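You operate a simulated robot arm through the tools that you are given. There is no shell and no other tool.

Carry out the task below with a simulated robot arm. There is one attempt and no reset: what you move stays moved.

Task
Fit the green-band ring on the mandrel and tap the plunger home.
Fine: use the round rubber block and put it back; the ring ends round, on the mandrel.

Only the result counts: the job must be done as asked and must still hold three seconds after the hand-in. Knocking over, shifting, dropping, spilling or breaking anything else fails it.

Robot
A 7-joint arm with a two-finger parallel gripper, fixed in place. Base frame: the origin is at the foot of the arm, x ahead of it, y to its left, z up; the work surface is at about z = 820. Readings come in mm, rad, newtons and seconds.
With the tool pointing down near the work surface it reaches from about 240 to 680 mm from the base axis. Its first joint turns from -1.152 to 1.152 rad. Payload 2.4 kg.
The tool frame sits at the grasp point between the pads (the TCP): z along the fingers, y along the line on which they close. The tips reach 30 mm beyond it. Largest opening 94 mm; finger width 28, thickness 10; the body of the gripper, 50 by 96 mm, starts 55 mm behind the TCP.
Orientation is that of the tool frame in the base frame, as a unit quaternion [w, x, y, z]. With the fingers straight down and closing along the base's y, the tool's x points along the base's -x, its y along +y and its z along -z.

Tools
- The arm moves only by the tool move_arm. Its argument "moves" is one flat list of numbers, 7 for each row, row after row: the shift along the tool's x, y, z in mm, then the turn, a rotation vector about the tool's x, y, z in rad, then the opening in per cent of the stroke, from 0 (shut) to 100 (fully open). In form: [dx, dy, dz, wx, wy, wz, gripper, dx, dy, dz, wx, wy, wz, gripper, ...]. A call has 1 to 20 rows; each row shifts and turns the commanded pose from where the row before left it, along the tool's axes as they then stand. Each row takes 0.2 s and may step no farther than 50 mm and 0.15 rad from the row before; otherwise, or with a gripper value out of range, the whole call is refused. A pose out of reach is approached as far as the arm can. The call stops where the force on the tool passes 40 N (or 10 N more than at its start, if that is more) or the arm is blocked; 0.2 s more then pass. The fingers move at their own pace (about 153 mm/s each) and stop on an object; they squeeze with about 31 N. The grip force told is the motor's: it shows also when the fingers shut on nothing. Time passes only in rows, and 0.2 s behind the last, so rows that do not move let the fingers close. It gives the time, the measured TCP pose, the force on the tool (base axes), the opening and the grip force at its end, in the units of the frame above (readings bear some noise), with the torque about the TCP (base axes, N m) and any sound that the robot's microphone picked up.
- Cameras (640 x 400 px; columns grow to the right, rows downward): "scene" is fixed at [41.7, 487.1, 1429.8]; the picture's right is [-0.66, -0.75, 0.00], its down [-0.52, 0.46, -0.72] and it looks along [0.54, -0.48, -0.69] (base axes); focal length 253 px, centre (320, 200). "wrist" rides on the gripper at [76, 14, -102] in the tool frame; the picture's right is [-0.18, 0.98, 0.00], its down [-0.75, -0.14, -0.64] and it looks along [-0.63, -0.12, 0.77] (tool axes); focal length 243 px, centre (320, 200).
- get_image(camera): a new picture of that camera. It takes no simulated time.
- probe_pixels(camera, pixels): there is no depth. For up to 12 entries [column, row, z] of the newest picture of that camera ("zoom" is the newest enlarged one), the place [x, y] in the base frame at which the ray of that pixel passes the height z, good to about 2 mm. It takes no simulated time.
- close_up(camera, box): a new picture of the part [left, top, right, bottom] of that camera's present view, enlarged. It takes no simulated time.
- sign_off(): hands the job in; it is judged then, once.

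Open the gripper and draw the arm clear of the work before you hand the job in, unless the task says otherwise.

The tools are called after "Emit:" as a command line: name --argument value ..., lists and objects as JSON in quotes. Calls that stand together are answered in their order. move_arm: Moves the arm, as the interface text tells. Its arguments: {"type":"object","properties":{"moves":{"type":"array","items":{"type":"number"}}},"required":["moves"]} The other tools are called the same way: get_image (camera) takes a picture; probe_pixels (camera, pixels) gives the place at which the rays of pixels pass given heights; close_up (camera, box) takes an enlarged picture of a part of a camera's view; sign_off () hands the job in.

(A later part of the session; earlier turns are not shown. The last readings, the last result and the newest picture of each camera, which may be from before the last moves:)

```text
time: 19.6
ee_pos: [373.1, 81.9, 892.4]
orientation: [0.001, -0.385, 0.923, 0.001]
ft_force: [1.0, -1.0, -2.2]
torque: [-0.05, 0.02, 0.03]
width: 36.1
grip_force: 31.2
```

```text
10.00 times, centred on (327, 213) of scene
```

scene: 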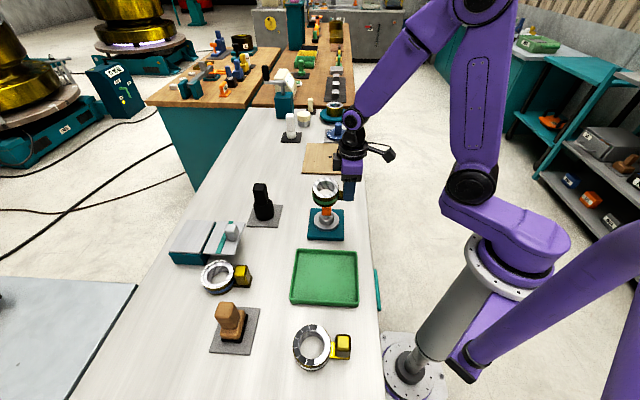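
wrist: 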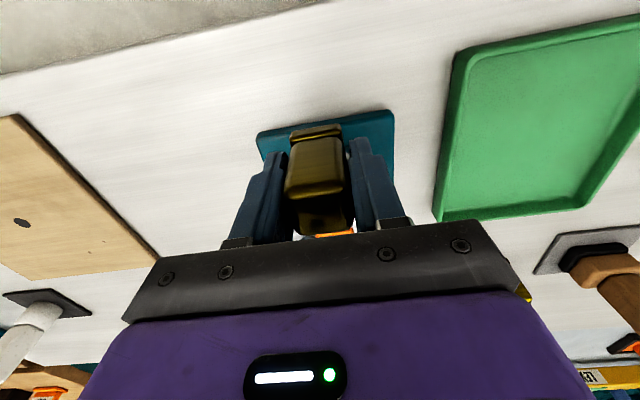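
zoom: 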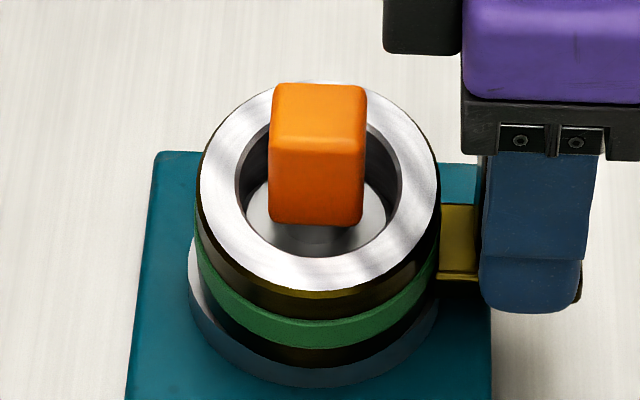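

The ring is sliding down over the cylinder (TCP 892) with no resistance. I continue in small steps toward the flange at TCP about 886.

Emit:
move_arm --moves '[0, 0, 2, 0, 0, 0, 0, 0, 0, 2, 0, 0, 0, 0, 0, 0, 1, 0, 0, 0, 0, 0, 0, 0, 0, 0, 0, 0]'

Emit:
close_up --camera "scene" --box '[303, 193, 351, 233]'

```text
time: 20.6
ee_pos: [372.9, 82.5, 888.8]
orientation: [0.001, -0.384, 0.923, -0.001]
ft_force: [0.5, -4.2, 20.4]
torque: [0.13, 0.02, 0.01]
width: 36.2
grip_force: 30.9
```

```text
10.00 times, centred on (327, 213) of scene
```

zoom: 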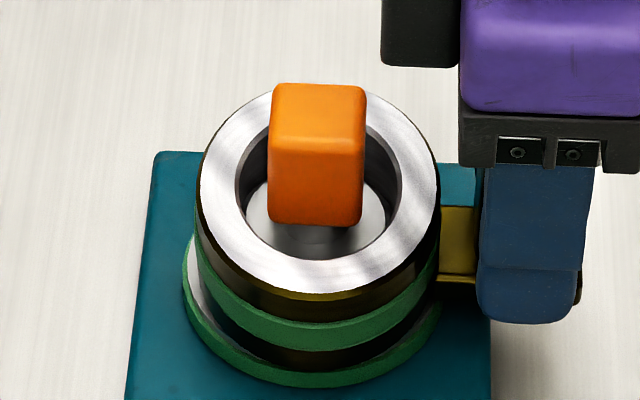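

Contact: 20 N up at TCP 888.8 and the flange edge has turned green around the ring, which looks like seating. I ease the push by 1 mm and look again before releasing.

Emit:
move_arm --moves '[0, 0, -1, 0, 0, 0, 0, 0, 0, 0, 0, 0, 0, 0]'

Emit:
close_up --camera "scene" --box '[300, 190, 360, 240]'

Emit:
get_image --camera "wrist"

```text
time: 21.2
ee_pos: [372.8, 82.6, 890.4]
orientation: [-0.001, -0.386, 0.923, 0.0]
ft_force: [5.8, -0.4, -19.8]
torque: [-0.03, 0.07, -0.04]
width: 36.3
grip_force: 31.5
```

```text
8.00 times, centred on (330, 215) of scene
```

zoom: 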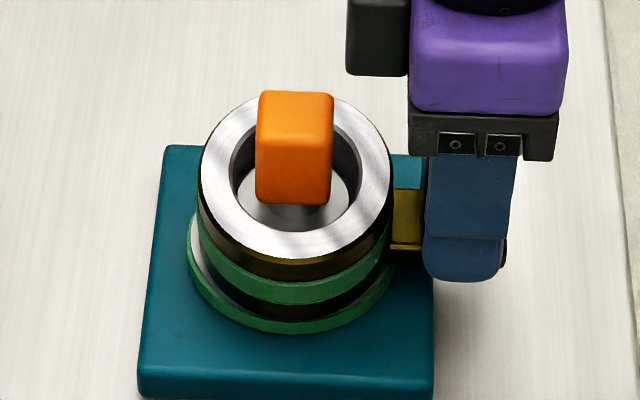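

```text
taken
```

wrist: 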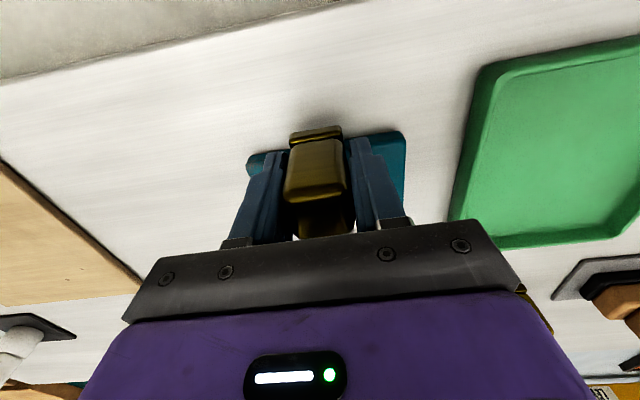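

Moving up 1 mm now gives -20 N, so the ring is held on the mandrel (seated). I go back down 0.7 mm to relax and then open the fingers.

Emit:
move_arm --moves '[0, 0, 0.6, 0, 0, 0, 0, 0, 0, 0, 0, 0, 0, 0]'

```text
time: 21.8
ee_pos: [372.8, 82.5, 889.0]
orientation: [-0.001, -0.385, 0.923, 0.0]
ft_force: [5.0, -7.9, -14.7]
torque: [0.05, 0.06, 0.18]
width: 36.1
grip_force: 31.0
```

Still a slight upward pull of 15 N; I lower 0.5 mm more and then open the gripper.

Emit:
move_arm --moves '[0, 0, 0.5, 0, 0, 0, 0, 0, 0, 0, 0, 0, 0, 45, 0, 0, 0, 0, 0, 0, 60, 0, 0, 0, 0, 0, 0, 60, 0, 0, 0, 0, 0, 0, 60]'

Emit:
close_up --camera "scene" --box '[300, 190, 360, 240]'

Emit:
get_image --camera "wrist"

```text
time: 23.0
ee_pos: [373.0, 83.1, 889.4]
orientation: [0.0, -0.384, 0.923, -0.001]
ft_force: [0.5, -0.1, -0.1]
torque: [0.0, -0.01, -0.02]
width: 56.5
grip_force: 0.0
```

```text
8.00 times, centred on (330, 215) of scene
```

zoom: 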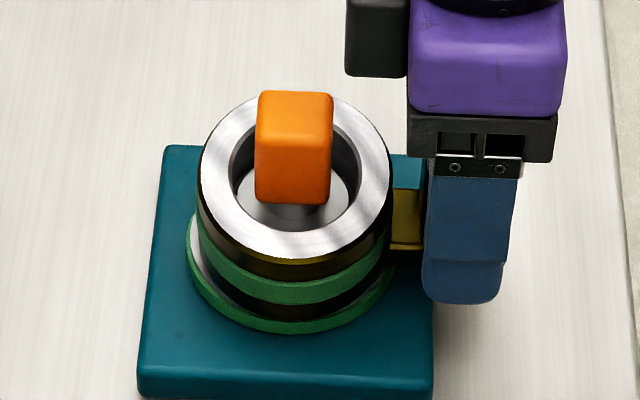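

```text
taken
```

wrist: 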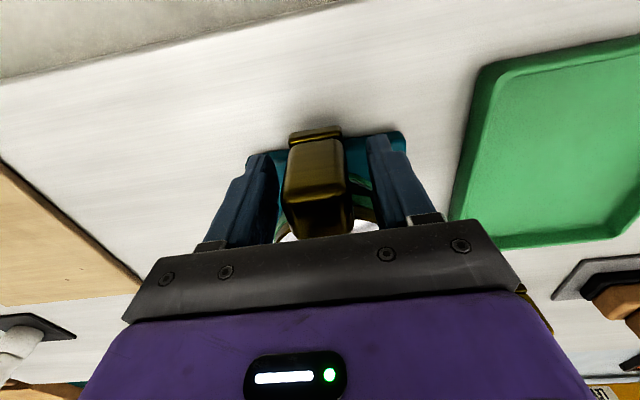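

The ring stays on the mandrel after release. I raise the arm straight up about 120 mm and inspect the ring.

Emit:
move_arm --moves '[0, 0, -10, 0, 0, 0, 60, 0, 0, -20, 0, 0, 0, 60, 0, 0, -30, 0, 0, 0, 60, 0, 0, -30, 0, 0, 0, 60, 0, 0, -30, 0, 0, 0, 60, 0, 0, 0, 0, 0, 0, 60]'

Emit:
get_image --camera "wrist"

Emit:
close_up --camera "scene" --box '[303, 193, 353, 238]'

Emit:
close_up --camera "scene" --box '[250, 178, 290, 233]'

```text
time: 24.4
ee_pos: [371.8, 82.2, 1008.6]
orientation: [0.0, -0.385, 0.923, 0.0]
ft_force: [0.7, -0.1, 0.3]
torque: [0.02, 0.02, -0.01]
width: 56.4
grip_force: 0.0
```

```text
taken
```

wrist: 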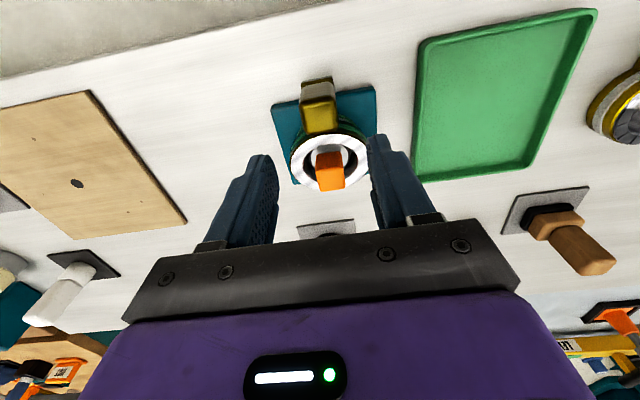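

```text
8.89 times, centred on (328, 216) of scene
```

zoom: 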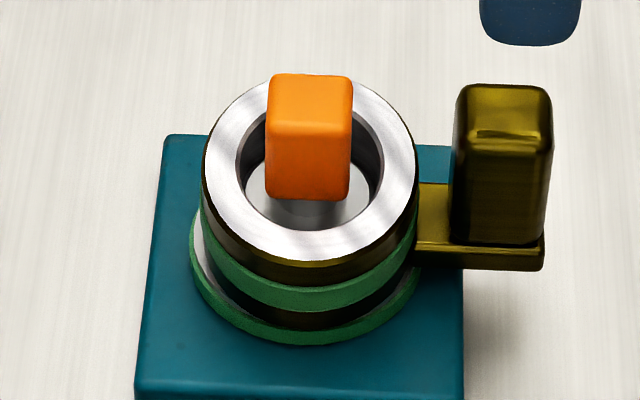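

```text
7.27 times, centred on (270, 206) of scene
```

zoom: 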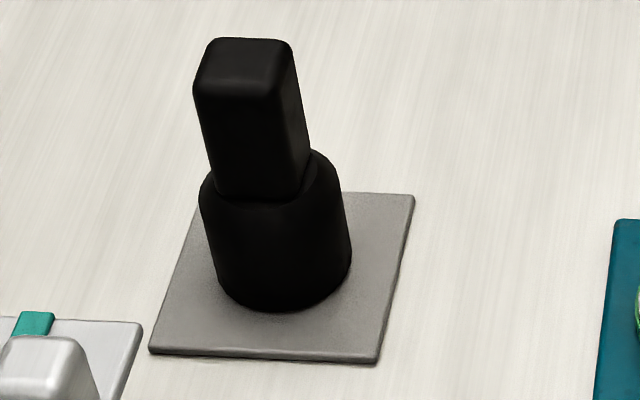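

The ring sits on the flange, which shows green all around. Next the black round block: I move the camera toward it for a clear view.

Emit:
move_arm --moves '[-39.7, -8, -8, 0, 0, 0, 100, -39.7, -8, -8, 0, 0, 0, 100, -39.7, -8, -8, 0, 0, 0, 100, -39.7, -8, -8, 0, 0, 0, 100, -39.7, -8, -8, 0, 0, 0, 100, 0, 0, 0, 0, 0, 0, 100]'

Emit:
get_image --camera "wrist"

Emit:
get_image --camera "scene"

```text
time: 25.8
ee_pos: [540.3, 197.7, 1048.5]
orientation: [0.0, -0.386, 0.923, -0.001]
ft_force: [-1.1, -0.2, 0.5]
torque: [0.06, 0.01, -0.03]
width: 94.1
grip_force: 0.0
```

```text
taken
```

wrist: 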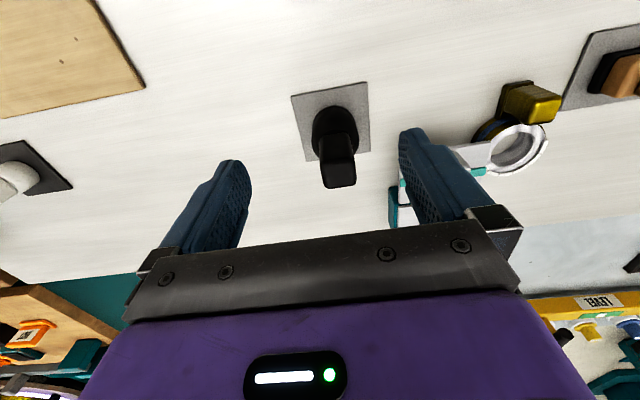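

```text
taken
```

scene: 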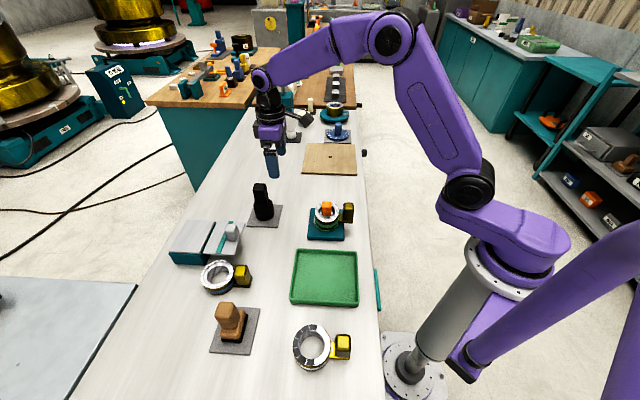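

The black block is at wrist (338,140) on its grey pad. I zoom in from both cameras to fix its handle position and yaw.

Emit:
close_up --camera "wrist" --box '[280, 70, 400, 200]'

Emit:
close_up --camera "scene" --box '[245, 178, 290, 228]'

```text
3.08 times, centred on (340, 135) of wrist
```

zoom: 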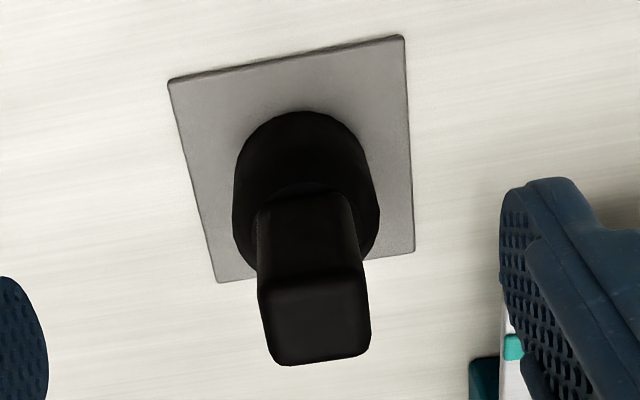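

```text
8.00 times, centred on (268, 203) of scene
```

zoom: 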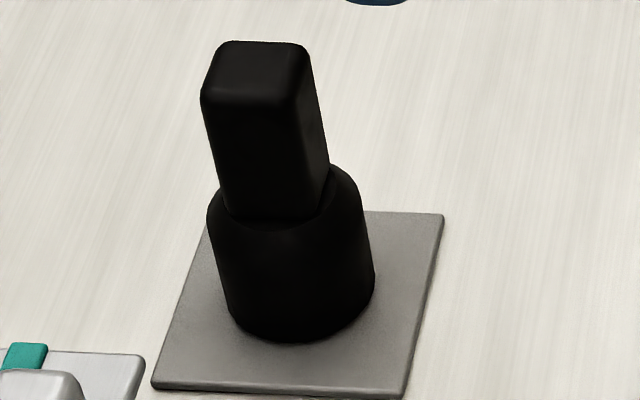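

I probe the pad corners and the handle's top centre from both cameras for position, height and yaw.

Emit:
probe_pixels --camera "wrist" --pixels '[[284.8, 96, 823], [367.6, 82.1, 823], [370.8, 151.9, 823], [306.6, 161.6, 823], [339.4, 174, 910], [339.4, 174, 920], [339.4, 174, 930], [339.4, 174, 940], [339.4, 174, 950]]'

Emit:
probe_pixels --camera "scene" --pixels '[[260.25, 186.5, 910], [260.25, 186.5, 920], [260.25, 186.5, 930], [260.25, 186.5, 940], [260.25, 186.5, 950], [247.1, 226.4, 823], [278.5, 227.5, 823], [283.4, 204.8, 823], [264.3, 219, 823]]'

```text
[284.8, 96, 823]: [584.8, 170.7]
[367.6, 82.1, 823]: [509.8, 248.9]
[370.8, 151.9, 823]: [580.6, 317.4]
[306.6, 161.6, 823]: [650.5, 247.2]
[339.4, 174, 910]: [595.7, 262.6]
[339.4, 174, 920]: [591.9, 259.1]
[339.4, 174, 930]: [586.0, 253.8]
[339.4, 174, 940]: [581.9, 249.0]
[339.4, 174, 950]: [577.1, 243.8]
```

```text
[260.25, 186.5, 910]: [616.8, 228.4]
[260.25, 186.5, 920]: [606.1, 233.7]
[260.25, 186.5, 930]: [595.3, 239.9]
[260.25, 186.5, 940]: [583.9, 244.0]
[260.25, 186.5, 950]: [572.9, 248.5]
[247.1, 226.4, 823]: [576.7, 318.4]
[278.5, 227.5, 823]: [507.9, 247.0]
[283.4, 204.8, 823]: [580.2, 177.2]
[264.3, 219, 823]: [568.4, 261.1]
```

Pad centre and handle top agree: block at about (580,247), handle top z about 944, yaw about 44 deg. I go above it at z about 1010 and check alignment.

Emit:
move_arm --moves '[-31.4, 3, 19, 0, 0, 0, 100, -31.4, 3.1, 19, 0, 0, 0.02, 100, 0, 0, 0, 0, 0, 0, 100]'

Emit:
get_image --camera "wrist"

Emit:
close_up --camera "wrist" --box '[250, 60, 400, 200]'

```text
time: 26.6
ee_pos: [581.2, 244.1, 1009.9]
orientation: [0.0, -0.375, 0.927, 0.0]
ft_force: [0.5, -0.2, -0.1]
torque: [-0.03, -0.01, 0.01]
width: 94.1
grip_force: 0.0
```

```text
taken
```

wrist: 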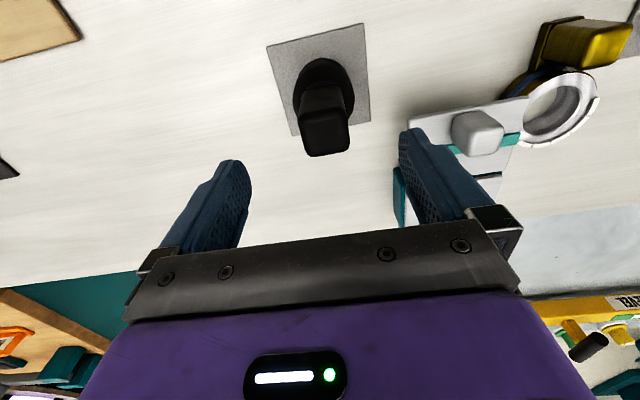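

```text
2.86 times, centred on (325, 130) of wrist
```

zoom: 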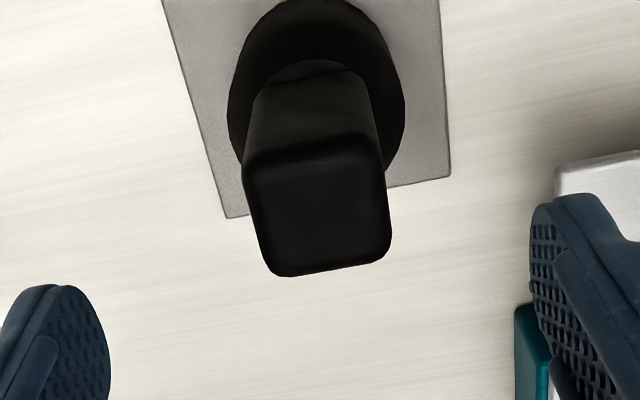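

The handle's top centre is about 3.6 mm off along tool +y. I correct that and descend 88 mm with open fingers to TCP z about 922.

Emit:
move_arm --moves '[0, 3.6, 0, 0, 0, 0, 100, 0, 0, 29, 0, 0, 0, 100, 0, 0, 29, 0, 0, 0, 100, 0, 0, 29, 0, 0, 0, 100, 0, 0, 0, 0, 0, 0, 100]'

Emit:
get_image --camera "wrist"

Emit:
close_up --camera "scene" --box '[230, 160, 310, 235]'

```text
time: 27.8
ee_pos: [578.9, 246.6, 921.7]
orientation: [0.0, -0.375, 0.927, 0.0]
ft_force: [-0.4, 0.2, 0.4]
torque: [0.0, 0.0, 0.01]
width: 93.9
grip_force: 0.0
```

```text
taken
```

wrist: 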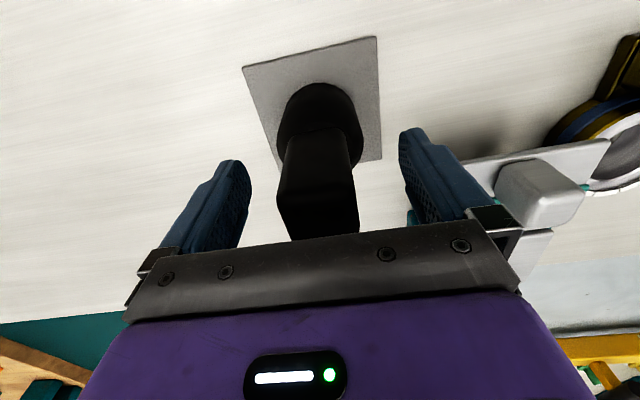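

```text
5.33 times, centred on (270, 198) of scene
```

zoom: 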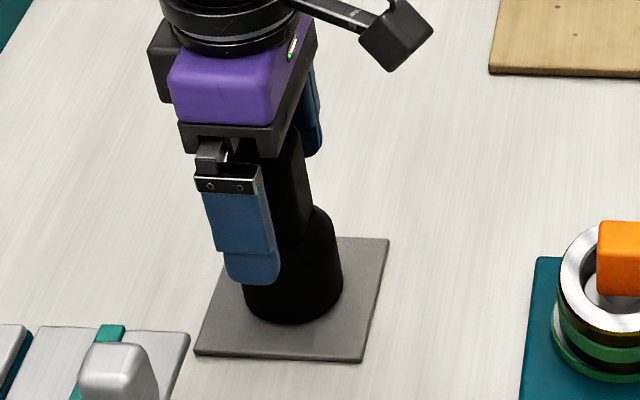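

The handle is centred between the pads. I close on it and hold.

Emit:
move_arm --moves '[0, 0, 0, 0, 0, 0, 40, 0, 0, 0, 0, 0, 0, 0, 0, 0, 0, 0, 0, 0, 0, 0, 0, 0, 0, 0, 0, 0]'

Emit:
get_image --camera "wrist"

```text
time: 28.8
ee_pos: [578.3, 246.1, 922.1]
orientation: [0.0, -0.375, 0.927, 0.0]
ft_force: [0.4, 0.2, 0.5]
torque: [0.0, -0.02, 0.01]
width: 40.0
grip_force: 30.9
```

```text
taken
```

wrist: 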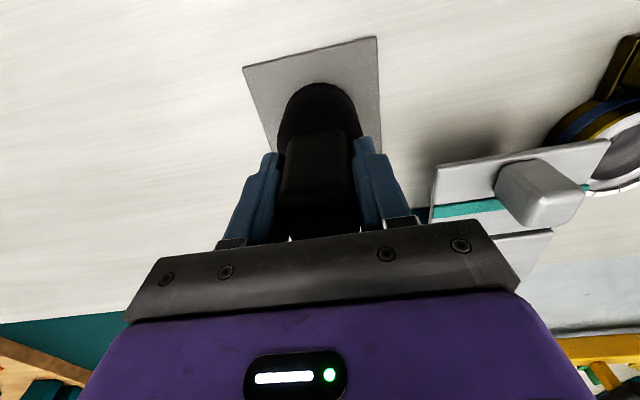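

The grip holds at 40 mm. I lift gently at first, then up to TCP z about 1045 so the block's bottom (about z 946) clears everything.

Emit:
move_arm --moves '[0, 0, -6, 0, 0, 0, 0, 0, 0, -12, 0, 0, 0, 0, 0, 0, -25, 0, 0, 0, 0, 0, 0, -27, 0, 0, 0, 0, 0, 0, -27, 0, 0, 0, 0, 0, 0, -26, 0, 0, 0, 0, 0, 0, 0, 0, 0, 0, 0]'

Emit:
get_image --camera "scene"

Emit:
close_up --camera "scene" --box '[225, 130, 315, 235]'

```text
time: 30.4
ee_pos: [577.8, 247.2, 1048.6]
orientation: [0.0, -0.376, 0.927, 0.0]
ft_force: [0.3, -0.7, -2.6]
torque: [0.02, 0.01, 0.0]
width: 40.2
grip_force: 31.0
```

```text
taken
```

scene: 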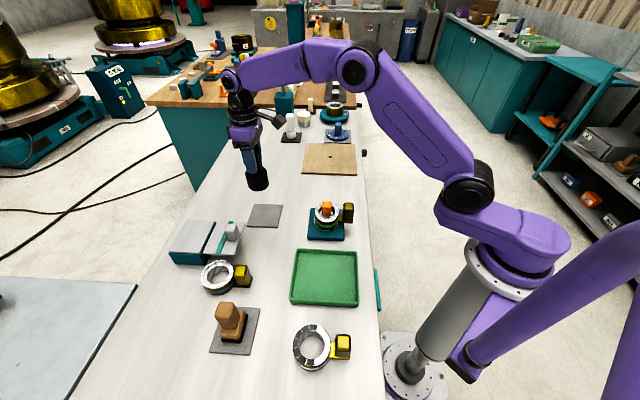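

```text
3.81 times, centred on (270, 182) of scene
```

zoom: 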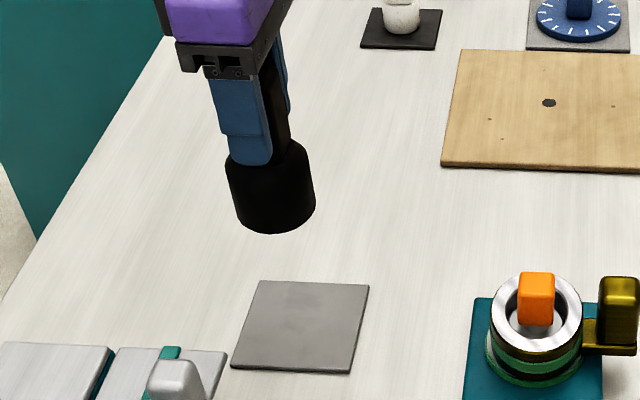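

The block hangs straight and its pad is clear at scene (266,216). I carry it at this height to above the mandrel at about (418,127).

Emit:
move_arm --moves '[28.3, 3.5, 0, 0, 0, 0, 0, 28.3, 3.6, 0, 0, 0, 0, 0, 28.3, 3.6, 0, 0, 0, 0, 0, 28.3, 3.6, 0, 0, 0, 0, 0, 28.3, 3.6, 0, 0, 0, 0, 0, 28.3, 3.6, 0, 0, 0, 0, 0, 28.3, 3.5, 0, 0, 0, 0, 0, 0, 0, 0, 0, 0, 0, 0]'

Emit:
get_image --camera "scene"

Emit:
close_up --camera "scene" --box '[290, 140, 370, 240]'

Emit:
get_image --camera "wrist"

```text
time: 32.2
ee_pos: [418.4, 125.8, 1045.2]
orientation: [0.0, -0.376, 0.927, 0.0]
ft_force: [0.2, 1.0, -4.1]
torque: [-0.01, 0.03, -0.01]
width: 40.2
grip_force: 31.1
```

```text
taken
```

scene: 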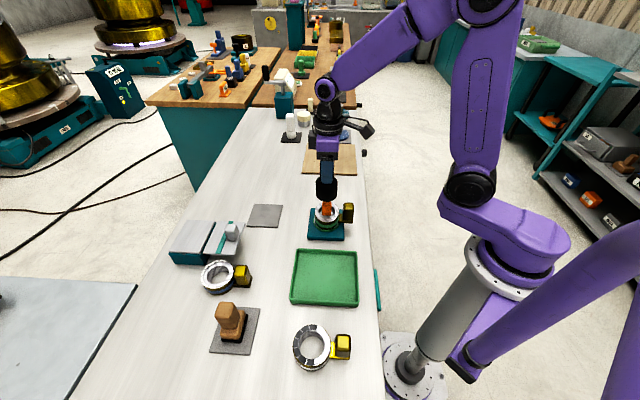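

```text
4.00 times, centred on (330, 190) of scene
```

zoom: 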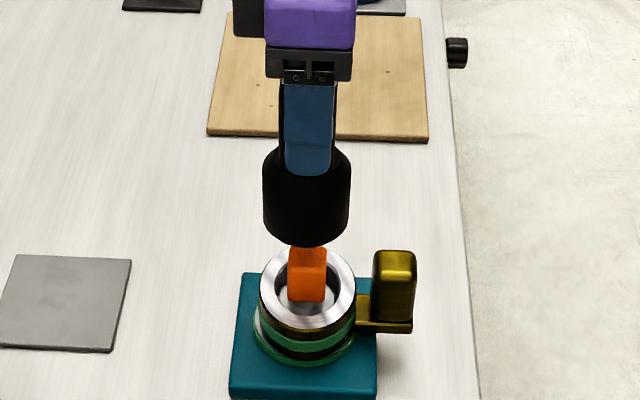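

```text
taken
```

wrist: 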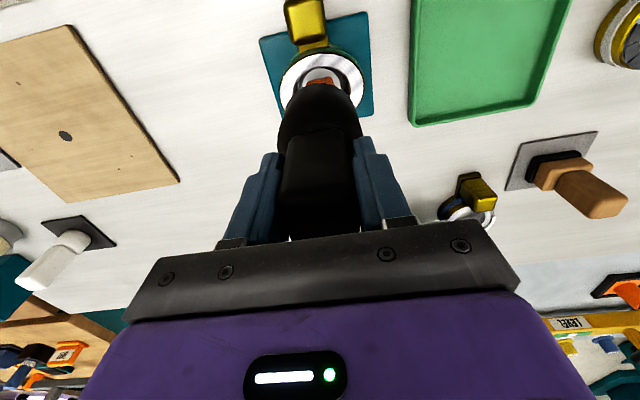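

The block (columns 263–351) is centred over the plunger (288–326). I lower it 25 mm, then in smaller steps until it meets the plunger.

Emit:
move_arm --moves '[0, 0, 13, 0, 0, 0, 0, 0, 0, 12, 0, 0, 0, 0, 0, 0, 4, 0, 0, 0, 0, 0, 0, 3, 0, 0, 0, 0, 0, 0, 0, 0, 0, 0, 0]'

Emit:
close_up --camera "scene" --box '[295, 160, 365, 240]'

```text
time: 33.4
ee_pos: [418.4, 127.3, 1014.5]
orientation: [0.0, -0.375, 0.927, 0.0]
ft_force: [-0.1, -1.0, -3.3]
torque: [-0.03, -0.02, 0.0]
width: 40.4
grip_force: 30.8
```

```text
5.00 times, centred on (330, 200) of scene
```

zoom: 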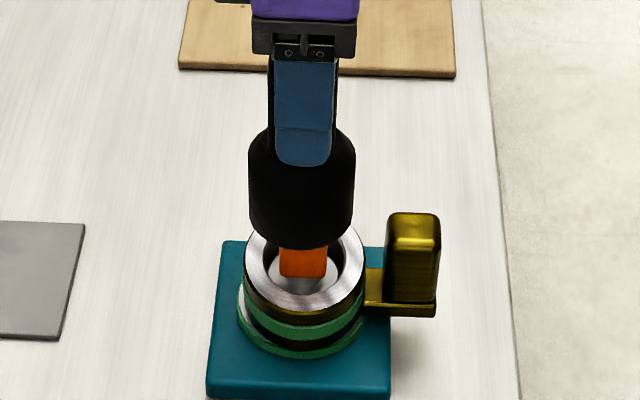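

No contact yet at TCP 1014.5. I continue down in 2–3 mm steps to meet the plunger and push it gently.

Emit:
move_arm --moves '[0, 0, 3, 0, 0, 0, 0, 0, 0, 3, 0, 0, 0, 0, 0, 0, 2, 0, 0, 0, 0, 0, 0, 0, 0, 0, 0, 0]'

Emit:
close_up --camera "scene" --box '[295, 170, 365, 240]'

```text
time: 34.4
ee_pos: [418.0, 127.6, 1007.6]
orientation: [0.003, -0.376, 0.927, 0.0]
ft_force: [-0.5, -5.0, 25.0]
torque: [-0.35, 0.18, 0.08]
width: 40.2
grip_force: 31.4
```

```text
5.71 times, centred on (330, 205) of scene
```

zoom: 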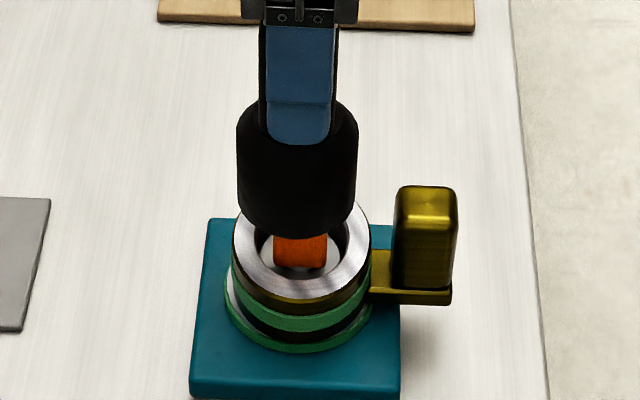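

The block meets the plunger at TCP about 1008 with 25 N and the torque shows the contact is a few mm toward tool +y. I lift 10 mm, shift 3 mm in tool y, and then tap down with a quicker stroke.

Emit:
move_arm --moves '[0, 0, -6, 0, 0, 0, 0, 0, 3, -6, 0, 0, 0, 0, 0, 0, 0, 0, 0, 0, 0]'

Emit:
close_up --camera "scene" --box '[295, 170, 365, 240]'

```text
time: 35.2
ee_pos: [417.1, 130.6, 1018.1]
orientation: [0.0, -0.376, 0.927, 0.0]
ft_force: [-0.2, 0.3, -2.6]
torque: [0.04, 0.0, 0.0]
width: 40.2
grip_force: 31.2
```

```text
5.71 times, centred on (330, 205) of scene
```

zoom: 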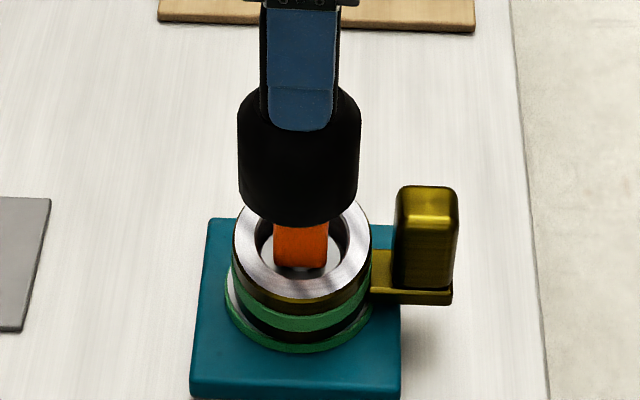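

Now a tap: two quick rows down (16 mm in all) followed by a rise, stopping by itself if the force passes 40 N.

Emit:
move_arm --moves '[0, 0, 10, 0, 0, 0, 0, 0, 0, 5, 0, 0, 0, 0, 0, 0, -12, 0, 0, 0, 0, 0, 0, 0, 0, 0, 0, 0]'

Emit:
close_up --camera "scene" --box '[295, 170, 365, 240]'

```text
time: 36.2
ee_pos: [416.7, 128.9, 1014.7]
orientation: [0.0, -0.375, 0.927, 0.0]
ft_force: [0.2, -0.3, -3.6]
torque: [0.01, 0.01, 0.01]
width: 40.1
grip_force: 30.7
```

```text
5.71 times, centred on (330, 205) of scene
```

zoom: 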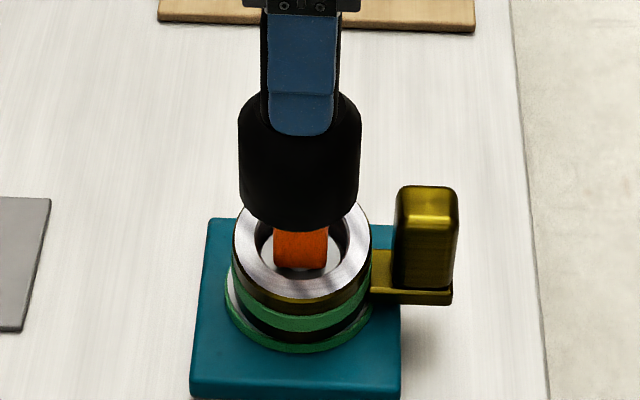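

No stop was reported; I raise the block to see whether the plunger's height changed.

Emit:
move_arm --moves '[0, 0, -20, 0, 0, 0, 0, 0, 0, -20, 0, 0, 0, 0, 0, 0, 0, 0, 0, 0, 0]'

Emit:
close_up --camera "scene" --box '[303, 193, 353, 238]'

```text
time: 37.0
ee_pos: [415.9, 129.7, 1054.1]
orientation: [0.0, -0.375, 0.927, 0.0]
ft_force: [-0.2, 0.1, -3.3]
torque: [0.05, -0.03, -0.01]
width: 40.3
grip_force: 31.0
```

```text
8.89 times, centred on (328, 216) of scene
```

zoom: 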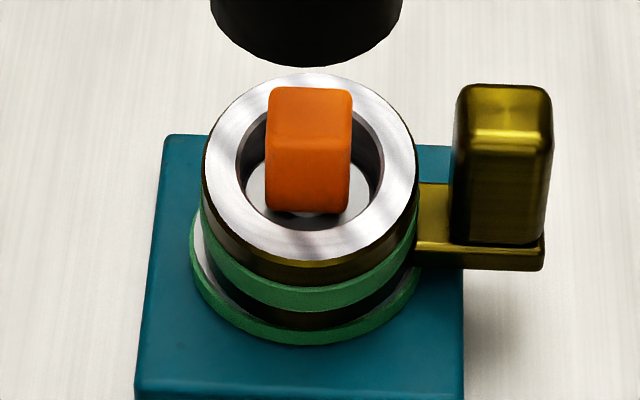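

The plunger went down: its top moved from zoom row 75 to 88 (about 6 mm). I tap again, a bit deeper.

Emit:
move_arm --moves '[0, 0, 20, 0, 0, 0, 0, 0, 0, 20, 0, 0, 0, 0, 0, 0, 0, 0, 0, 0, 0, 0, 0, 10, 0, 0, 0, 0, 0, 0, 7, 0, 0, 0, 0, 0, 0, 0, 0, 0, 0, 0]'

Emit:
close_up --camera "scene" --box '[303, 193, 353, 238]'

```text
time: 38.4
ee_pos: [416.0, 128.8, 999.1]
orientation: [0.003, -0.376, 0.927, 0.0]
ft_force: [-4.7, -4.5, 38.2]
torque: [-0.03, 0.16, 0.01]
width: 40.3
grip_force: 31.0
```

```text
8.89 times, centred on (328, 216) of scene
```

zoom: 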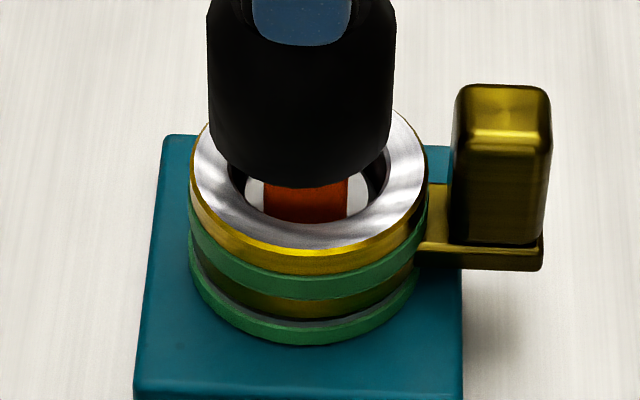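

The ring has just become wider (190–428) and bright gold, i.e. expanded round, with 38 N on the block. I raise the block and inspect the plunger and ring.

Emit:
move_arm --moves '[0, 0, -8, 0, 0, 0, 0, 0, 0, -20, 0, 0, 0, 0, 0, 0, -25, 0, 0, 0, 0, 0, 0, 0, 0, 0, 0, 0]'

Emit:
close_up --camera "scene" --box '[303, 193, 353, 238]'

Emit:
get_image --camera "wrist"

```text
time: 39.4
ee_pos: [414.7, 130.4, 1050.7]
orientation: [0.0, -0.375, 0.927, 0.0]
ft_force: [-0.1, 0.3, -3.2]
torque: [-0.02, 0.0, 0.01]
width: 40.3
grip_force: 31.2
```

```text
8.89 times, centred on (328, 216) of scene
```

zoom: 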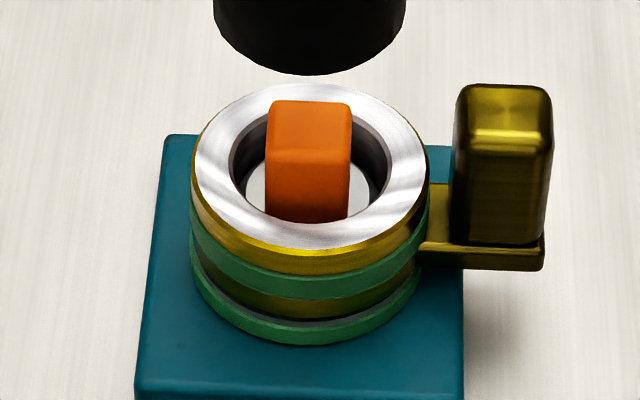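

```text
taken
```

wrist: 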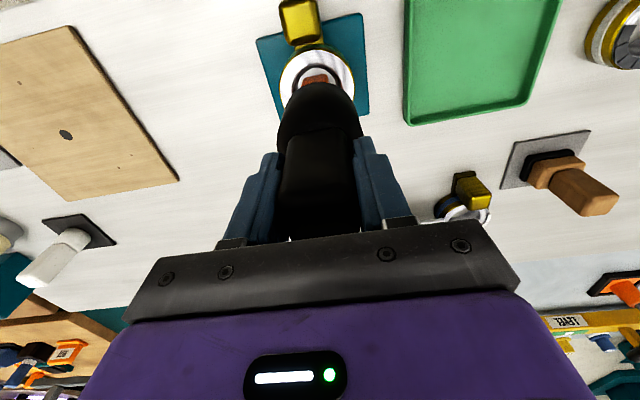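

The plunger is about 12 mm lower than at the start (top row 100) and the ring looks round. I zoom in to check whether the plunger's underside has met the mandrel's top.

Emit:
close_up --camera "scene" --box '[314, 200, 342, 222]'

Emit:
close_up --camera "wrist" --box '[250, 0, 390, 110]'

```text
16.00 times, centred on (328, 211) of scene
```

zoom: 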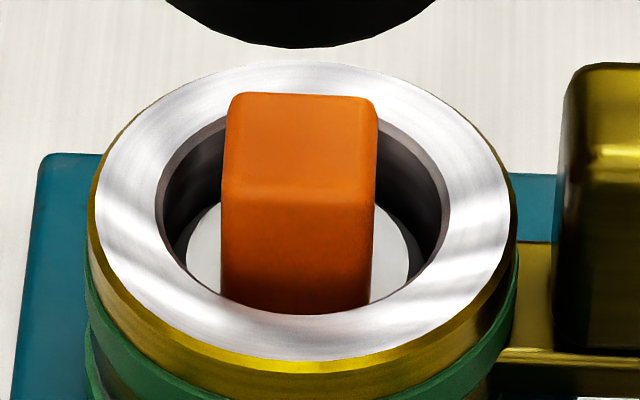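

```text
3.64 times, centred on (320, 55) of wrist
```

zoom: 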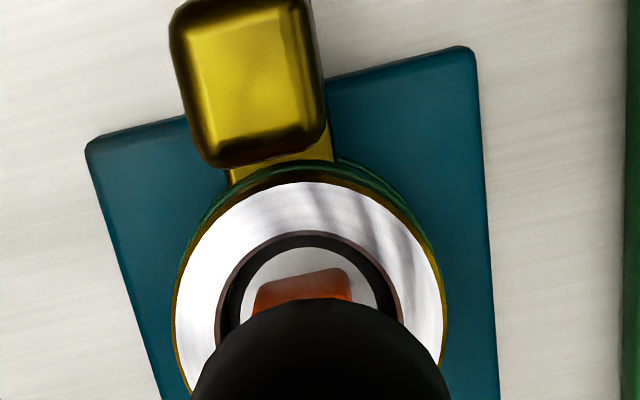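

The orange block now seems to stand right on the mandrel top, but to be sure it is home I tap once more, a little deeper, letting the force limit stop the stroke.

Emit:
move_arm --moves '[-0.5, -0.5, 20, 0, 0, 0, 0, 0, 0, 20, 0, 0, 0, 0, 0, 0, 0, 0, 0, 0, 0, 0, 0, 9, 0, 0, 0, 0, 0, 0, 4, 0, 0, 0, 0, 0, 0, 3, 0, 0, 0, 0, 0, 0, 0, 0, 0, 0, 0]'

Emit:
close_up --camera "scene" --box '[303, 193, 353, 238]'

```text
time: 40.8
ee_pos: [417.0, 130.1, 998.6]
orientation: [0.003, -0.376, 0.926, 0.0]
ft_force: [-3.8, -1.4, 9.0]
torque: [-0.05, 0.22, 0.01]
width: 40.2
grip_force: 31.1
stopped in row 7: the force on the tool passed its limit at 46 N (the readings are from after the stop); the commanded pose is now the measured one
```

```text
8.89 times, centred on (328, 216) of scene
```

zoom: 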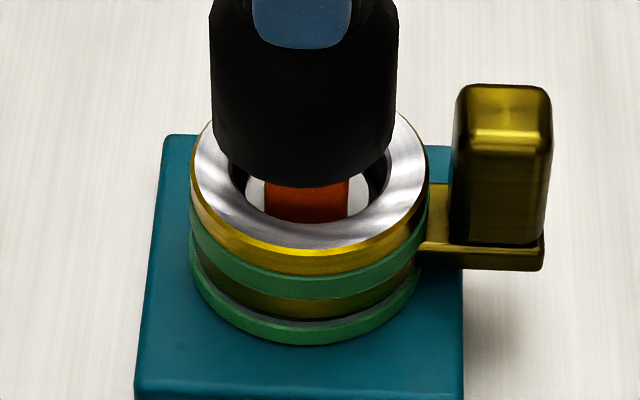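

At 46 N the block stopped at the same height (998.6), so the plunger is against its stop. I raise the block clear and check the result.

Emit:
move_arm --moves '[0, 0, -6, 0, 0, 0, 0, 0, 0, -16, 0, 0, 0, 0, 0, 0, -26, 0, 0, 0, 0, 0, 0, 0, 0, 0, 0, 0]'

Emit:
close_up --camera "scene" --box '[303, 193, 353, 238]'

Emit:
get_image --camera "scene"

```text
time: 41.8
ee_pos: [417.8, 128.5, 1044.8]
orientation: [0.003, -0.375, 0.927, -0.001]
ft_force: [0.2, 0.8, -3.4]
torque: [0.02, -0.03, -0.05]
width: 40.1
grip_force: 30.9
```

```text
8.89 times, centred on (328, 216) of scene
```

zoom: 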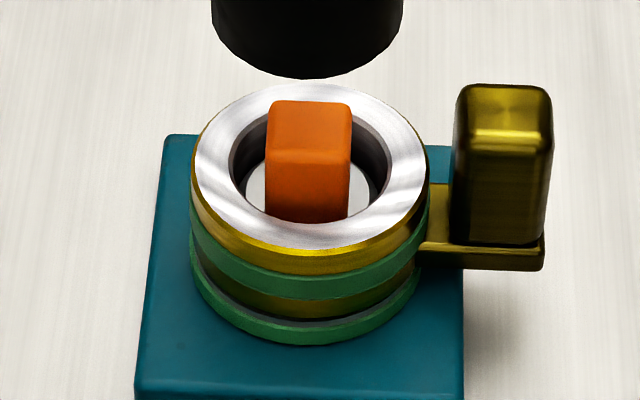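

```text
taken
```

scene: 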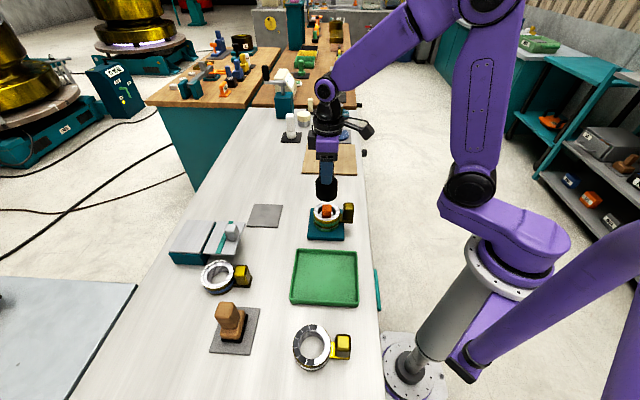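

The plunger and ring look unchanged (plunger top row 100), so it is home and the ring is round. I carry the block back above its grey pad at (578.5,246.3), removing the tiny tilt on the way.

Emit:
move_arm --moves '[0, 0, 0, -0.0044, 0.0045, 0, 0, -28.2, -3.87, 0, 0, 0, 0, 0, -28.2, -3.87, 0, 0, 0, 0, 0, -28.2, -3.87, 0, 0, 0, 0, 0, -28.2, -3.87, 0, 0, 0, 0, 0, -28.2, -3.87, 0, 0, 0, 0, 0, -28.2, -3.87, 0, 0, 0, 0, 0, -28.2, -3.87, 0, 0, 0, 0, 0, 0, 0, 0, 0, 0, 0, 0]'

Emit:
get_image --camera "scene"

Emit:
close_up --camera "scene" --box '[225, 130, 315, 235]'

Emit:
get_image --camera "wrist"

```text
time: 43.8
ee_pos: [577.8, 246.4, 1043.8]
orientation: [-0.001, -0.375, 0.927, 0.002]
ft_force: [0.1, -0.1, -4.2]
torque: [-0.01, 0.02, 0.0]
width: 40.3
grip_force: 30.9
```

```text
taken
```

scene: 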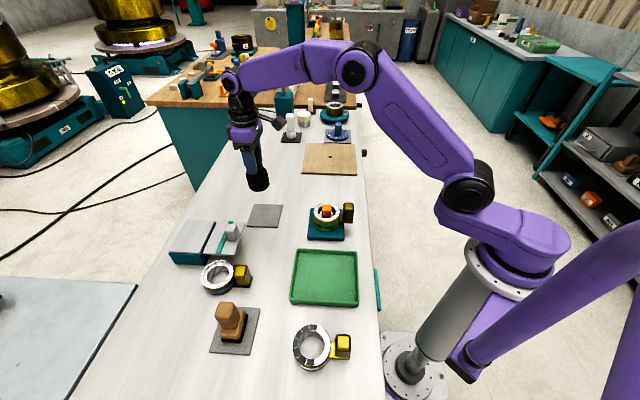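

```text
3.81 times, centred on (270, 182) of scene
```

zoom: 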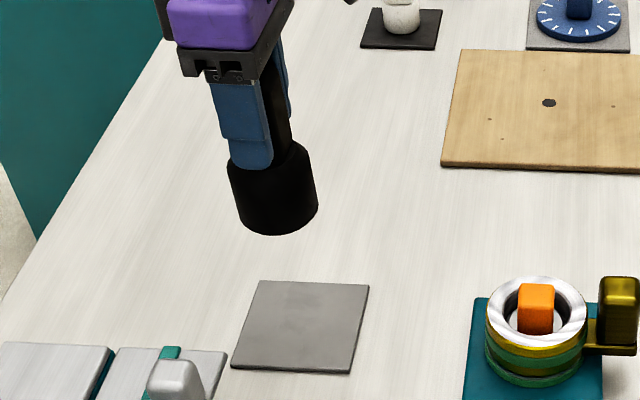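

```text
taken
```

wrist: 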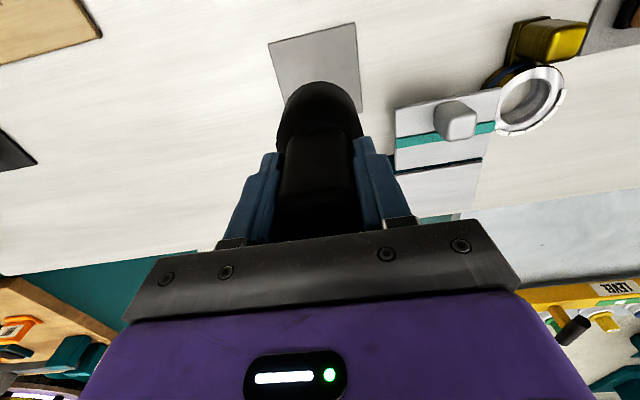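

The block is above its pad again as at lift-off. I lower it 108 mm and then look before the last bit.

Emit:
move_arm --moves '[0, 0, 27, 0, 0, 0, 0, 0, 0, 27, 0, 0, 0, 0, 0, 0, 27, 0, 0, 0, 0, 0, 0, 18, 0, 0, 0, 0, 0, 0, 9, 0, 0, 0, 0, 0, 0, 0, 0, 0, 0, 0]'

Emit:
close_up --camera "scene" --box '[230, 160, 310, 235]'

Emit:
get_image --camera "wrist"

```text
time: 45.2
ee_pos: [576.9, 248.6, 935.5]
orientation: [0.0, -0.376, 0.927, 0.001]
ft_force: [0.0, 0.1, -3.9]
torque: [-0.02, 0.0, 0.03]
width: 40.4
grip_force: 31.2
```

```text
5.33 times, centred on (270, 198) of scene
```

zoom: 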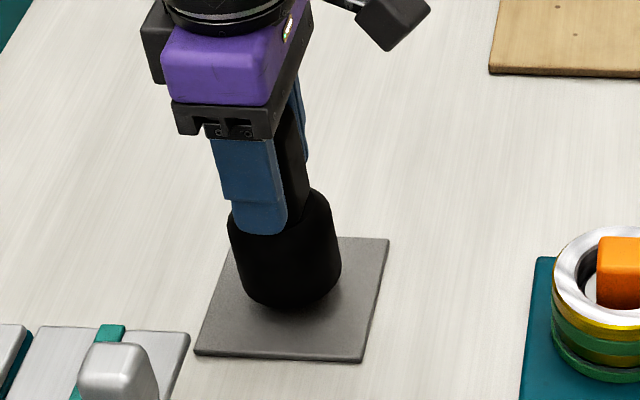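

```text
taken
```

wrist: 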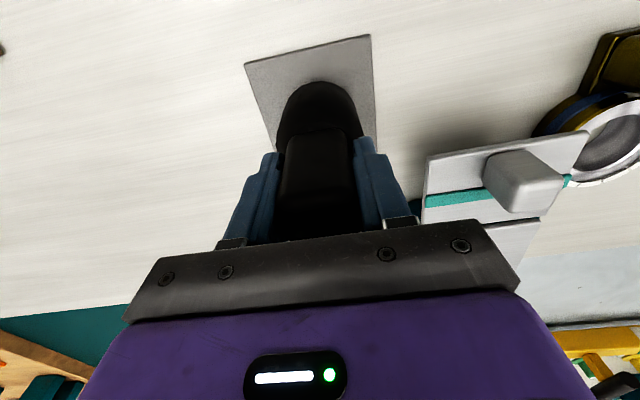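

I correct about 2 mm along tool -y to match the pick-up place and lower in small steps until it touches the pad.

Emit:
move_arm --moves '[0.4, -2.2, 5, 0, 0, 0, 0, 0, 0, 3, 0, 0, 0, 0, 0, 0, 2, 0, 0, 0, 0, 0, 0, 1.5, 0, 0, 0, 0, 0, 0, 0, 0, 0, 0, 0]'

Emit:
close_up --camera "scene" --box '[230, 160, 310, 235]'

```text
time: 46.4
ee_pos: [578.9, 244.5, 925.6]
orientation: [0.0, -0.376, 0.927, 0.001]
ft_force: [-0.2, -0.5, -3.2]
torque: [-0.01, 0.0, -0.01]
width: 40.4
grip_force: 30.9
```

```text
5.33 times, centred on (270, 198) of scene
```

zoom: 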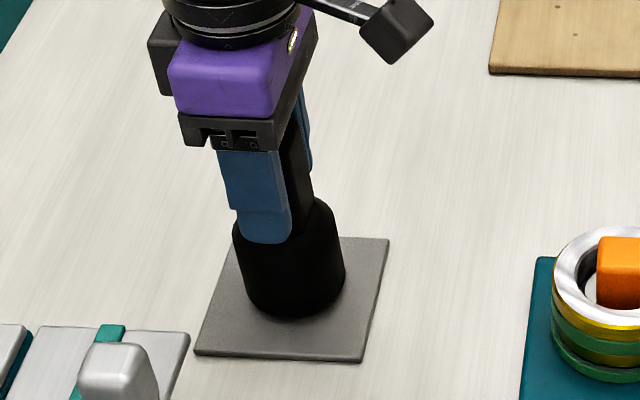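

Nearly there at TCP 925.6 with no contact yet. I go down in 1–1.5 mm steps until the pad takes the weight.

Emit:
move_arm --moves '[0, 0.8, 1.5, 0, 0, 0, 0, 0, 0, 1, 0, 0, 0, 0, 0, 0, 0.8, 0, 0, 0, 0, 0, 0, 0, 0, 0, 0, 0]'

```text
time: 47.4
ee_pos: [578.3, 246.7, 922.1]
orientation: [0.001, -0.375, 0.927, 0.001]
ft_force: [-0.9, -0.9, -3.5]
torque: [0.03, 0.0, -0.01]
width: 40.4
grip_force: 31.3
```

Still carrying the full weight at 922.1; I go on in 0.7 mm steps.

Emit:
move_arm --moves '[0, 0, 0.7, 0, 0, 0, 0, 0, 0, 0.7, 0, 0, 0, 0, 0, 0, 0, 0, 0, 0, 0]'

```text
time: 48.2
ee_pos: [579.4, 245.9, 921.3]
orientation: [0.0, -0.376, 0.927, 0.001]
ft_force: [-0.6, 0.5, -3.2]
torque: [0.01, -0.01, 0.02]
width: 40.2
grip_force: 31.2
```

Emit:
close_up --camera "scene" --box '[245, 195, 290, 230]'

Emit:
move_arm --moves '[0, 0, 0.8, 0, 0, 0, 0, 0, 0, 0, 0, 0, 0, 0]'

```text
11.43 times, centred on (268, 212) of scene
```

zoom: 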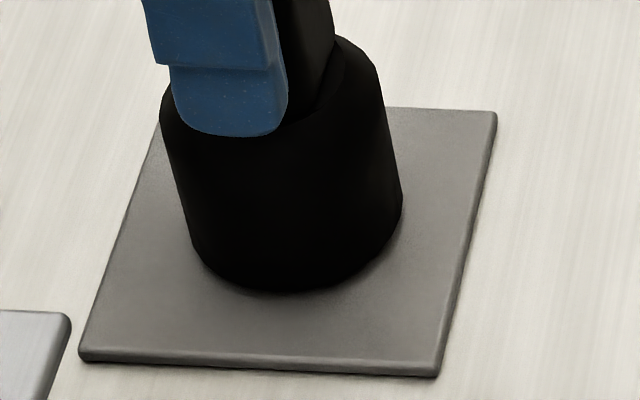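

```text
time: 48.8
ee_pos: [579.8, 246.2, 920.6]
orientation: [0.0, -0.376, 0.927, 0.0]
ft_force: [-0.1, 0.3, -2.8]
torque: [0.01, 0.0, -0.02]
width: 40.1
grip_force: 31.2
```

The block's foot is just about at the pad (zoom row 290) and the load is falling slightly. I lower another 1 mm.

Emit:
move_arm --moves '[0, 0, 0.6, 0, 0, 0, 0, 0, 0, 0.6, 0, 0, 0, 0, 0, 0, 0, 0, 0, 0, 0]'

Emit:
close_up --camera "scene" --box '[245, 195, 290, 230]'

```text
time: 49.6
ee_pos: [580.2, 247.1, 920.8]
orientation: [0.001, -0.375, 0.927, 0.0]
ft_force: [0.8, -0.3, 2.5]
torque: [0.05, -0.17, 0.0]
width: 40.2
grip_force: 30.8
```

```text
11.43 times, centred on (268, 212) of scene
```

zoom: 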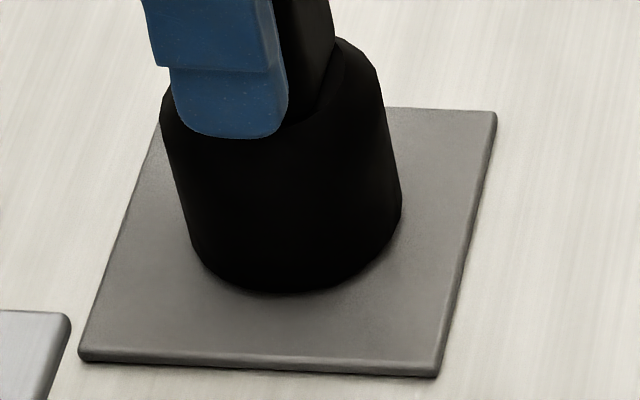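

The force turned to +2.5 N: the block stands on its pad. I open the fingers and let it settle.

Emit:
move_arm --moves '[0, 0, 0, 0, 0, 0, 46, 0, 0, 0, 0, 0, 0, 60, 0, 0, 0, 0, 0, 0, 80, 0, 0, 0, 0, 0, 0, 90]'

Emit:
close_up --camera "scene" --box '[230, 160, 310, 235]'

Emit:
get_image --camera "wrist"

```text
time: 50.6
ee_pos: [579.1, 246.1, 919.9]
orientation: [-0.001, -0.375, 0.927, 0.001]
ft_force: [-0.1, 0.1, -0.1]
torque: [-0.01, 0.01, 0.02]
width: 84.6
grip_force: 0.1
```

```text
5.33 times, centred on (270, 198) of scene
```

zoom: 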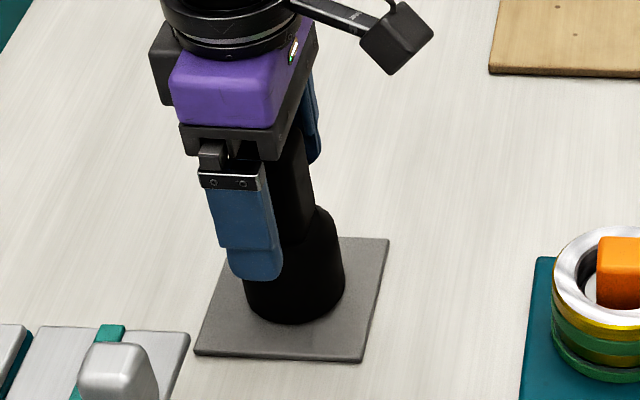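

```text
taken
```

wrist: 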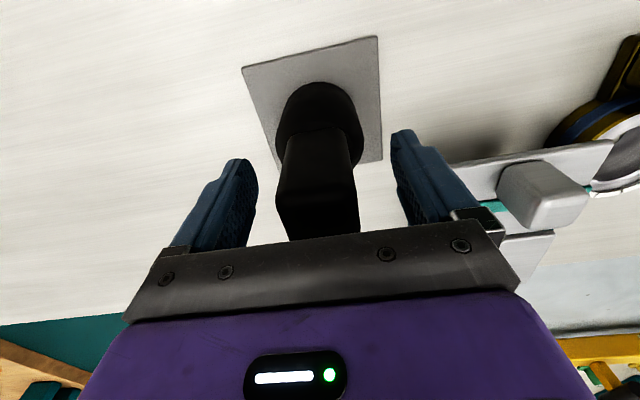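

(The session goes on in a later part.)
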